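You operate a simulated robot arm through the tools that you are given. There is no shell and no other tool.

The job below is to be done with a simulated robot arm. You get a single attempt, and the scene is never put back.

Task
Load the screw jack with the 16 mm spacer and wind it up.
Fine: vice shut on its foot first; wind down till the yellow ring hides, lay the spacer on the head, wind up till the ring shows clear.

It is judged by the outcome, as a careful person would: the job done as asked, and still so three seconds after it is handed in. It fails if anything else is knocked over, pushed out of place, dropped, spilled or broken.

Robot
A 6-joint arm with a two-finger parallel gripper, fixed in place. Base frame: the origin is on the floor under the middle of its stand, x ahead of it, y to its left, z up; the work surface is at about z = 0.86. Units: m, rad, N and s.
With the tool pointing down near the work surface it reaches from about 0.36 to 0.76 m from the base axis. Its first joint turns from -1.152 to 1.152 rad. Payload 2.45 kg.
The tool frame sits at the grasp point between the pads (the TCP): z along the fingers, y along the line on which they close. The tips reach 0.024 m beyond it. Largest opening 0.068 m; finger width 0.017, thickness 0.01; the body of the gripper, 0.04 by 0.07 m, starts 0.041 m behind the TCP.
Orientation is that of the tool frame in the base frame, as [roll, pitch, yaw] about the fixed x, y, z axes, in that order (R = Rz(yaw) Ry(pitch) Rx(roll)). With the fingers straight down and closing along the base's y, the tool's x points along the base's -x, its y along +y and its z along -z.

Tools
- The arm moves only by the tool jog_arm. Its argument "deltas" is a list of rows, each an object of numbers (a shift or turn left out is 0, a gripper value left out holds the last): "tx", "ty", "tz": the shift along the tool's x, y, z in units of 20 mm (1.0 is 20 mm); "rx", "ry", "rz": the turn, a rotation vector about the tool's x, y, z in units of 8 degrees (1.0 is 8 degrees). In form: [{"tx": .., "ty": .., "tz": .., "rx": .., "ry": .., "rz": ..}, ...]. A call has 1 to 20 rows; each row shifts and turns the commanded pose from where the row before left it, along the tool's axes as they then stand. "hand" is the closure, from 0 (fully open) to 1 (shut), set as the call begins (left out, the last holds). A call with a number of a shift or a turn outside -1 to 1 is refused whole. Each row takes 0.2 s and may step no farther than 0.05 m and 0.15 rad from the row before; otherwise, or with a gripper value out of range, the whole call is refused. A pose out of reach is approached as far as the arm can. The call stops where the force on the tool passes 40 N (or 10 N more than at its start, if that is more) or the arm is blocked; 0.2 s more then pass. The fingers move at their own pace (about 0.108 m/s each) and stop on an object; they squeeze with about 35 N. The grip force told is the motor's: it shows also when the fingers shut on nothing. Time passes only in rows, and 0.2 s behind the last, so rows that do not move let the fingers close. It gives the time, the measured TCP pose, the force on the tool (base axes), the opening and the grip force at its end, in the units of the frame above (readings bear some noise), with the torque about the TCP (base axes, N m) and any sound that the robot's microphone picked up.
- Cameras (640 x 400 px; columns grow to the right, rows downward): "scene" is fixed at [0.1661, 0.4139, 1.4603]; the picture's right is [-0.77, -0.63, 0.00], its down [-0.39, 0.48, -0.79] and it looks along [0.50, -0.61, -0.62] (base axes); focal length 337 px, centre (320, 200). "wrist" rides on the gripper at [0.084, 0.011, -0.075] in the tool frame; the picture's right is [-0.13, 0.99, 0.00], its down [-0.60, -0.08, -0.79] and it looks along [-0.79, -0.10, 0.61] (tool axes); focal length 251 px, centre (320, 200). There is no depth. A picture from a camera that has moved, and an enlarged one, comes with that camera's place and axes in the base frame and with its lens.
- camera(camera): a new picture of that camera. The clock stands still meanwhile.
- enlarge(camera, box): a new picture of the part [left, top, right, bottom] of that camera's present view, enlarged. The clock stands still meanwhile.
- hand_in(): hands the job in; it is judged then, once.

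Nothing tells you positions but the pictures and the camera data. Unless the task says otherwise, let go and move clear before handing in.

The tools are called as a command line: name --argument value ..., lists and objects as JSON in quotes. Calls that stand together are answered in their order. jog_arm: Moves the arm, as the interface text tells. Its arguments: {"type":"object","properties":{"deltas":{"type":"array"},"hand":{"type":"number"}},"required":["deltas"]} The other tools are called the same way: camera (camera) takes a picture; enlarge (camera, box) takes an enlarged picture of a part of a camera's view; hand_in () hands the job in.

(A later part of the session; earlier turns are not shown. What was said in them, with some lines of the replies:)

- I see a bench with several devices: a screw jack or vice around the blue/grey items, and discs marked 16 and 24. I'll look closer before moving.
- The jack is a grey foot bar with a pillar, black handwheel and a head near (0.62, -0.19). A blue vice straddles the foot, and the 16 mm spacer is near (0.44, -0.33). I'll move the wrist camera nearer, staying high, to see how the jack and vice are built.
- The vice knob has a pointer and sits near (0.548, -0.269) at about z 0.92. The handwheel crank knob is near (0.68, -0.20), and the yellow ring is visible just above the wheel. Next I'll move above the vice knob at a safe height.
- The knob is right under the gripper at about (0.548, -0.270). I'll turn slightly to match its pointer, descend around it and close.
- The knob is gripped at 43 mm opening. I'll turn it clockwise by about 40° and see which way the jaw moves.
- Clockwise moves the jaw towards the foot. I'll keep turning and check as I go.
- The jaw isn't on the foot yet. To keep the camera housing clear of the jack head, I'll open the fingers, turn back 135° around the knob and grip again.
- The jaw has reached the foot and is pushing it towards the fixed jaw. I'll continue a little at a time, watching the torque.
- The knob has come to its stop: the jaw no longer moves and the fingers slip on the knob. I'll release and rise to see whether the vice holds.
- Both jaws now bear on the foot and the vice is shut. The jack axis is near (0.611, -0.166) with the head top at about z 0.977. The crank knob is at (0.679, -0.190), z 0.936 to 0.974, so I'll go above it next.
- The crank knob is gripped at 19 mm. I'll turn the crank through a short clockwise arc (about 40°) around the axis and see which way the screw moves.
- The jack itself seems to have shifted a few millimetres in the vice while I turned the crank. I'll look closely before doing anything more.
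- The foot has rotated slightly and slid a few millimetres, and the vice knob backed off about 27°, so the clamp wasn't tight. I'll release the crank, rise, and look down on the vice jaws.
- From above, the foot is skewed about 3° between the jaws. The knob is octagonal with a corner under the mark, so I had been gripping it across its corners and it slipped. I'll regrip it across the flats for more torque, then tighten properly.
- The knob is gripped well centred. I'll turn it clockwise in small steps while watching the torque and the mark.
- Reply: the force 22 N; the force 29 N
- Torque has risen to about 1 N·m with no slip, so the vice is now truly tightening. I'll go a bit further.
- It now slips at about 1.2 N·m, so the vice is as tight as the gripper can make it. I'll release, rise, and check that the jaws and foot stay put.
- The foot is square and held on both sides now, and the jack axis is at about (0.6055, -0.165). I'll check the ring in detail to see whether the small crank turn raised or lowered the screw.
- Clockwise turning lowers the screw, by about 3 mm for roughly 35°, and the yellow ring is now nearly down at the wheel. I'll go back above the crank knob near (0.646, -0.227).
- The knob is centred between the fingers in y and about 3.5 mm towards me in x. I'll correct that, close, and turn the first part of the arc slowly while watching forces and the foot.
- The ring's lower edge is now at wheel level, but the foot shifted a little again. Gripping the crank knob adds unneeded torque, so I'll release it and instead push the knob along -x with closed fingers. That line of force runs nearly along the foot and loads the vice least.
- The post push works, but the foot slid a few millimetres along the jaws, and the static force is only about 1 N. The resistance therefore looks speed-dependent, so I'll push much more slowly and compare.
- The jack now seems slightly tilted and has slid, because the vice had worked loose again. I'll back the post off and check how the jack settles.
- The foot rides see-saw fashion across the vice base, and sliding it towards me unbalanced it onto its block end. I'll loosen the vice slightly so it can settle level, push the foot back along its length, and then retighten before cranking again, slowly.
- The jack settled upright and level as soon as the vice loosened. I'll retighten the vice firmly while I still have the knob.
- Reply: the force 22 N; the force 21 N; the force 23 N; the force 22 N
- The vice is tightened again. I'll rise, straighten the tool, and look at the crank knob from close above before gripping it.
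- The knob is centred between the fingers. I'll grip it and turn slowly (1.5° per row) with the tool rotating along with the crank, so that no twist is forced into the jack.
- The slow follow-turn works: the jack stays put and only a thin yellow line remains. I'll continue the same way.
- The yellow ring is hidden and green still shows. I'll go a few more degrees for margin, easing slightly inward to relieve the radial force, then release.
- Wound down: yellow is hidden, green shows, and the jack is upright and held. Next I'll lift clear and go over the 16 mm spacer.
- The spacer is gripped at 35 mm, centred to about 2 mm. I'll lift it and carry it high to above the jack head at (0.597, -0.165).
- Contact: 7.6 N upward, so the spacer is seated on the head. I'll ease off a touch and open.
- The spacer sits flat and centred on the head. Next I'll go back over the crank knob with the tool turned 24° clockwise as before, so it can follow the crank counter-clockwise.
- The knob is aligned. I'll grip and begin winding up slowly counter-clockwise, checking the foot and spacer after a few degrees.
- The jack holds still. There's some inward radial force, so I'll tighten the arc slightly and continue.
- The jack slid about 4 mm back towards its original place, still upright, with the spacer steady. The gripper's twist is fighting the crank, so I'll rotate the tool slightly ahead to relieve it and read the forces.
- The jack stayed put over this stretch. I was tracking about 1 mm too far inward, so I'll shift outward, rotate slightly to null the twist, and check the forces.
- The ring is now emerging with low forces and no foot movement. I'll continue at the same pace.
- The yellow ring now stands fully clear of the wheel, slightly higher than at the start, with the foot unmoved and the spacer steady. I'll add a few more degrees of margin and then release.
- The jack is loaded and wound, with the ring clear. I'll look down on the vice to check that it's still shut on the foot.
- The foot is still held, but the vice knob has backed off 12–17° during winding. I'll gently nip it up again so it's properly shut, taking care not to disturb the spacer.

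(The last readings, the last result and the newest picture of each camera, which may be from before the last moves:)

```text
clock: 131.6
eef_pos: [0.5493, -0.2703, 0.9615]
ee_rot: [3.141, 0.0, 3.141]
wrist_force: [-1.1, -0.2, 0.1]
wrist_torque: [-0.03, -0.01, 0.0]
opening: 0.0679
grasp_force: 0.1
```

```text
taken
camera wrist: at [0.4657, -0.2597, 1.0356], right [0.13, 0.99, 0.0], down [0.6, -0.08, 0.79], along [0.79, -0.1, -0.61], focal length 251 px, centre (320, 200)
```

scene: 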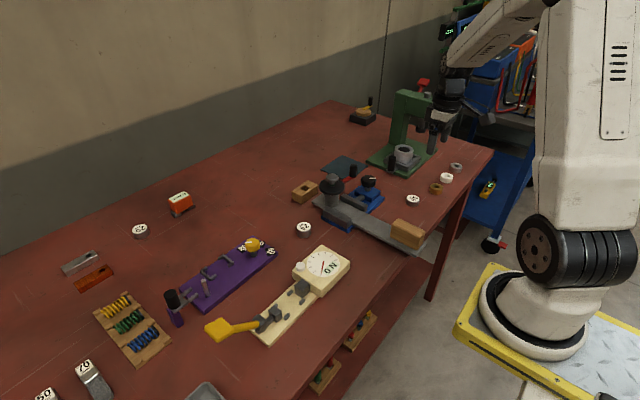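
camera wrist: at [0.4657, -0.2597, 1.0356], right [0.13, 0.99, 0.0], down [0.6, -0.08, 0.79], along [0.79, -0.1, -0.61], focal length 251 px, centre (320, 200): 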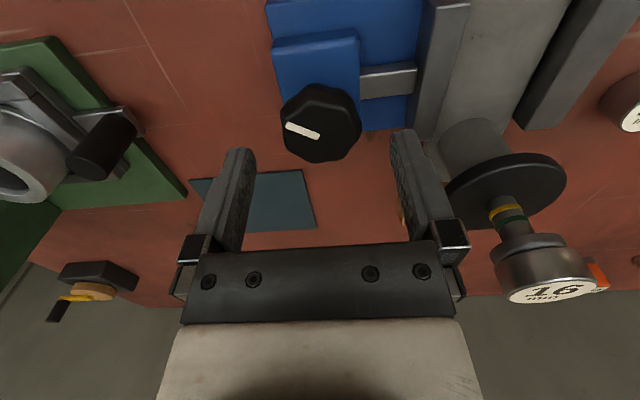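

jog_arm --deltas '[{"tz": 0.9}, {"tz": 0.97}, {}]' --hand 0

jog_arm --deltas '[{}, {}, {}, {}]' --hand 1

jog_arm --deltas '[{"rz": 0.3}, {"rz": 0.3}, {"rz": 0.3}, {"rz": 0.3}]' --hand 1

enlarge --camera "scene" --box '[310, 140, 410, 240]'

```text
clock: 132.4
eef_pos: [0.5496, -0.2701, 0.9243]
ee_rot: [-3.141, 0.0, 3.141]
wrist_force: [0.2, -0.2, -0.2]
wrist_torque: [0.02, -0.03, -0.01]
opening: 0.0682
grasp_force: 0.1
```

```text
clock: 133.4
eef_pos: [0.5498, -0.2683, 0.9237]
ee_rot: [3.141, -0.001, -3.14]
wrist_force: [1.2, -3.8, -3.3]
wrist_torque: [0.18, -0.25, 0.0]
opening: 0.0434
grasp_force: 45.6
```

```text
clock: 134.4
eef_pos: [0.5503, -0.2699, 0.9236]
ee_rot: [-3.141, 0.0, 2.973]
wrist_force: [2.9, -2.7, -0.4]
wrist_torque: [0.11, 0.23, 0.03]
opening: 0.0436
grasp_force: 44.9
```

```text
4.00 times, centred on (360, 190) of scene
camera zoom: at [0.1662, 0.4138, 1.4603], right [-0.77, -0.63, 0.0], down [-0.39, 0.48, -0.79], along [0.5, -0.61, -0.62], focal length 1347 px, centre (160, 240)
```

zoom: 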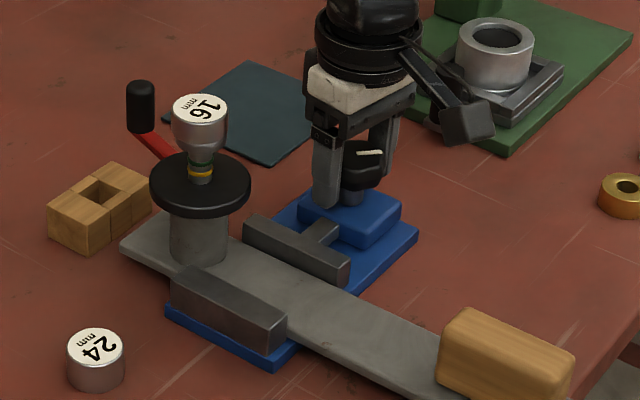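

jog_arm --deltas '[{"rz": 0.3}, {"rz": 0.3}]' --hand 1

jog_arm --deltas '[{"rz": 0.3}, {"rz": 0.3}]' --hand 1

enlarge --camera "scene" --box '[310, 140, 410, 240]'

```text
clock: 135.0
eef_pos: [0.5505, -0.2698, 0.9235]
ee_rot: [3.141, 0.002, 2.89]
wrist_force: [10.4, -11.5, -6.7]
wrist_torque: [0.58, 1.0, 0.04]
opening: 0.0435
grasp_force: 45.1
```

```text
clock: 135.6
eef_pos: [0.5503, -0.2708, 0.9246]
ee_rot: [-3.14, 0.002, 2.804]
wrist_force: [6.5, -11.9, -10.9]
wrist_torque: [-0.38, -0.66, 0.14]
opening: 0.0433
grasp_force: 44.9
```

```text
4.00 times, centred on (360, 190) of scene
camera zoom: at [0.1665, 0.4135, 1.4604], right [-0.77, -0.63, 0.0], down [-0.39, 0.48, -0.79], along [0.5, -0.61, -0.62], focal length 1347 px, centre (160, 240)
```

zoom: 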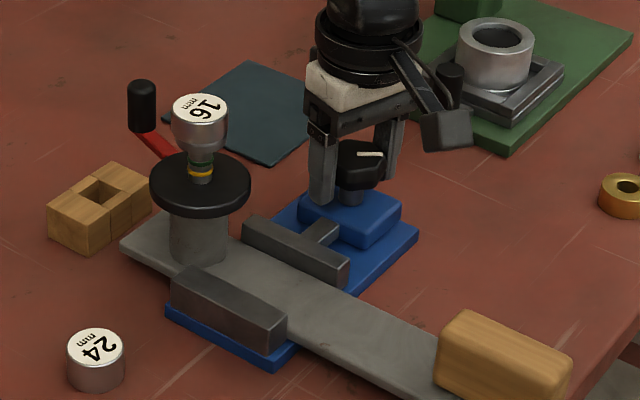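

jog_arm --deltas '[{"rz": 0.3}, {"rz": 0.3}]' --hand 1

jog_arm --deltas '[{"rz": 0.3}]' --hand 1

enlarge --camera "scene" --box '[310, 140, 410, 240]'

```text
clock: 136.2
eef_pos: [0.5499, -0.2695, 0.9232]
ee_rot: [-3.141, -0.001, 2.722]
wrist_force: [4.1, -11.1, -5.9]
wrist_torque: [0.12, 0.03, 0.47]
opening: 0.0434
grasp_force: 45.3
```

```text
clock: 136.6
eef_pos: [0.5499, -0.2706, 0.9234]
ee_rot: [-3.14, -0.002, 2.68]
wrist_force: [-1.8, -6.7, 0.2]
wrist_torque: [0.09, 0.24, 0.28]
opening: 0.0432
grasp_force: 45.6
```

```text
4.00 times, centred on (360, 190) of scene
camera zoom: at [0.1661, 0.4137, 1.4604], right [-0.77, -0.63, 0.0], down [-0.39, 0.48, -0.79], along [0.5, -0.61, -0.62], focal length 1347 px, centre (160, 240)
```

zoom: 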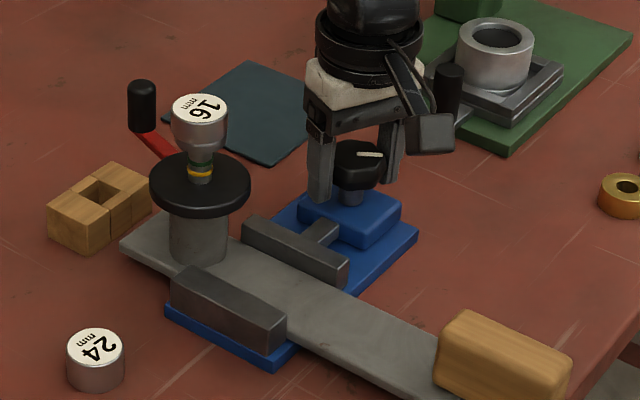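

jog_arm --deltas '[{"rz": 0.3}, {"rz": 0.3}]' --hand 1

jog_arm --deltas '[{"rz": 0.3}]' --hand 1

jog_arm --deltas '[{}, {}, {}]' --hand 0

jog_arm --deltas '[{"tz": -0.5}, {"tz": -1}, {"tz": -1}, {"tz": -1}, {"tz": -1}, {"tz": -1}, {"tz": -1}, {"tz": -1}, {"tz": -1}]' --hand 0

enlarge --camera "scene" --box '[310, 140, 410, 240]'

enlarge --camera "scene" --box '[325, 150, 355, 190]'

```text
clock: 137.2
eef_pos: [0.5499, -0.2702, 0.9237]
ee_rot: [3.141, -0.001, 2.597]
wrist_force: [-4.2, -5.6, 1.3]
wrist_torque: [-0.24, -0.25, 0.69]
opening: 0.0428
grasp_force: 45.5
```

```text
clock: 137.6
eef_pos: [0.5496, -0.2701, 0.9234]
ee_rot: [3.141, 0.0, 2.555]
wrist_force: [-5.5, -6.8, 1.0]
wrist_torque: [-0.23, -0.05, 1.0]
opening: 0.0431
grasp_force: 45.4
```

```text
clock: 138.4
eef_pos: [0.5506, -0.27, 0.9238]
ee_rot: [-3.14, -0.001, 2.556]
wrist_force: [0.0, 0.1, 0.9]
wrist_torque: [-0.03, 0.01, 0.05]
opening: 0.0681
grasp_force: 0.2
```

```text
clock: 140.4
eef_pos: [0.5481, -0.2709, 1.0948]
ee_rot: [-3.141, 0.0, 2.556]
wrist_force: [-0.2, 0.1, -0.4]
wrist_torque: [0.01, 0.02, 0.01]
opening: 0.0677
grasp_force: 0.0
```

```text
4.00 times, centred on (360, 190) of scene
camera zoom: at [0.1661, 0.4139, 1.4603], right [-0.77, -0.63, 0.0], down [-0.39, 0.48, -0.79], along [0.5, -0.61, -0.62], focal length 1347 px, centre (160, 240)
```

zoom: 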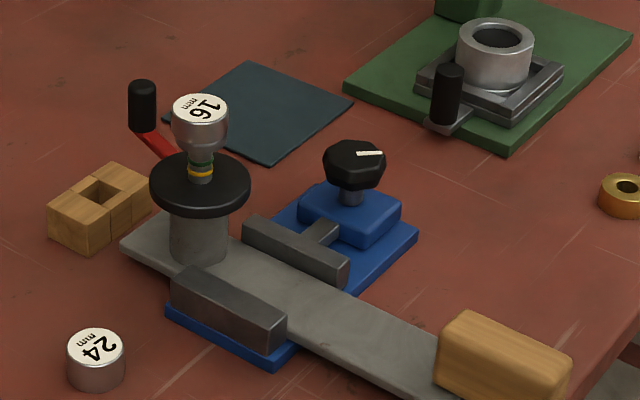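

```text
10.00 times, centred on (340, 170) of scene
camera zoom: at [0.1661, 0.4139, 1.4603], right [-0.77, -0.63, 0.0], down [-0.39, 0.48, -0.79], along [0.5, -0.61, -0.62], focal length 3368 px, centre (120, 500)
```

zoom: 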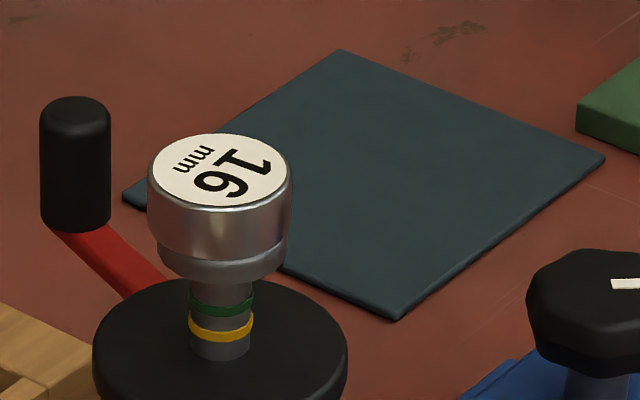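

The vice is shut tight, the spacer sits flat on the head, and the yellow ring stands clear of the wheel. I'll move the arm well clear and take a last look.

jog_arm --deltas '[{"tz": -1, "rz": -1}, {"tz": -1, "rz": -1}, {"tz": -1, "rz": -1}, {"tz": -1, "rz": -1}, {"tz": -1, "rz": -0.2}, {"tx": 0.9}, {"tx": 0.9}, {"tx": 0.9}, {"tx": 0.9}, {"tx": 0.9}, {"tx": 0.9}, {}, {}, {}, {}, {}]' --hand 0

camera --camera "scene"

camera --camera "wrist"

enlarge --camera "scene" --box '[310, 140, 410, 240]'

```text
clock: 143.8
eef_pos: [0.442, -0.269, 1.1939]
ee_rot: [-3.14, -0.001, -3.141]
wrist_force: [0.2, -0.4, 0.7]
wrist_torque: [-0.01, -0.04, -0.02]
opening: 0.0678
grasp_force: 0.0
```

```text
taken
```

scene: 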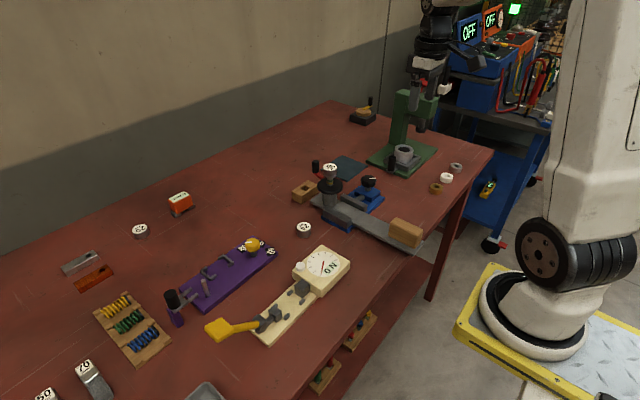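

```text
taken
camera wrist: at [0.3572, -0.2588, 1.2682], right [0.13, 0.99, 0.0], down [0.6, -0.08, 0.79], along [0.79, -0.1, -0.61], focal length 251 px, centre (320, 200)
```

wrist: 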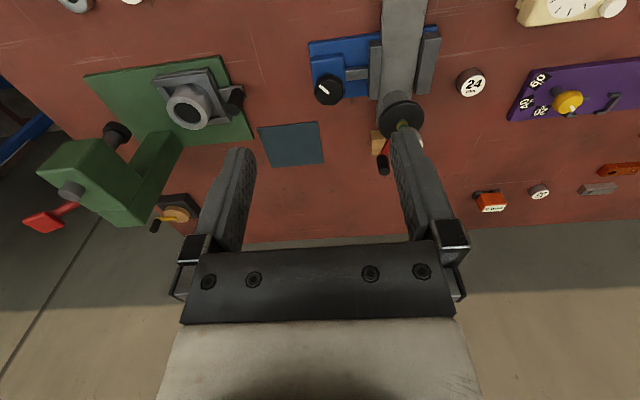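

```text
4.00 times, centred on (360, 190) of scene
camera zoom: at [0.1661, 0.4139, 1.4603], right [-0.77, -0.63, 0.0], down [-0.39, 0.48, -0.79], along [0.5, -0.61, -0.62], focal length 1347 px, centre (160, 240)
```

zoom: 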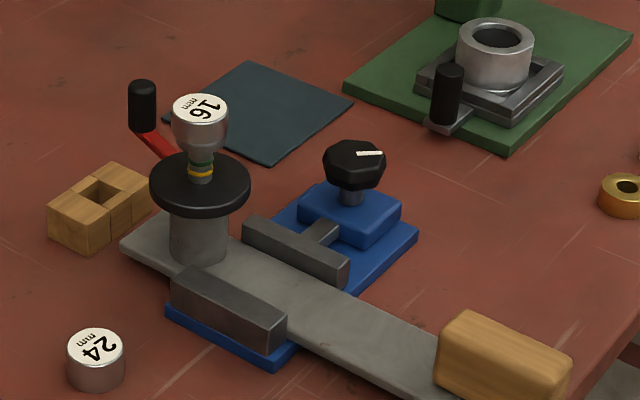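

Everything is steady: the vice is shut on the foot, the 16 mm spacer lies centred on the head, and the yellow ring is clear above the wheel. Nothing else has been disturbed and the arm is well clear, so I'm handing in.

hand_in

```text
The job is handed in.
```

The jack is loaded and wound up as asked. The vice is shut on its foot, the 16 mm spacer lies flat and centred on the head, and the yellow ring stands clear above the wheel. I handed it in with the gripper open and the arm well clear; the result of the judging wasn't shown.

- **Vice:** I had to shut the vice more than once. In my first tries at winding down, I cranked too hard. The knob backed off, and the foot skewed, slid about 1 cm towards the robot and tilted.
- **Recovery:** I loosened the vice so the jack settled upright, tightened it again, and wound slowly from there.
- **Winding:** I wound down until the yellow ring was fully hidden, then laid the spacer on. Winding up stopped with the ring slightly higher than at the start. The vice knob had backed off a little by then, so I tightened it again at the end.
- **Position:** The jack foot ended roughly 1 cm nearer the robot than where it started. In the last pictures nothing else on the bench had moved.
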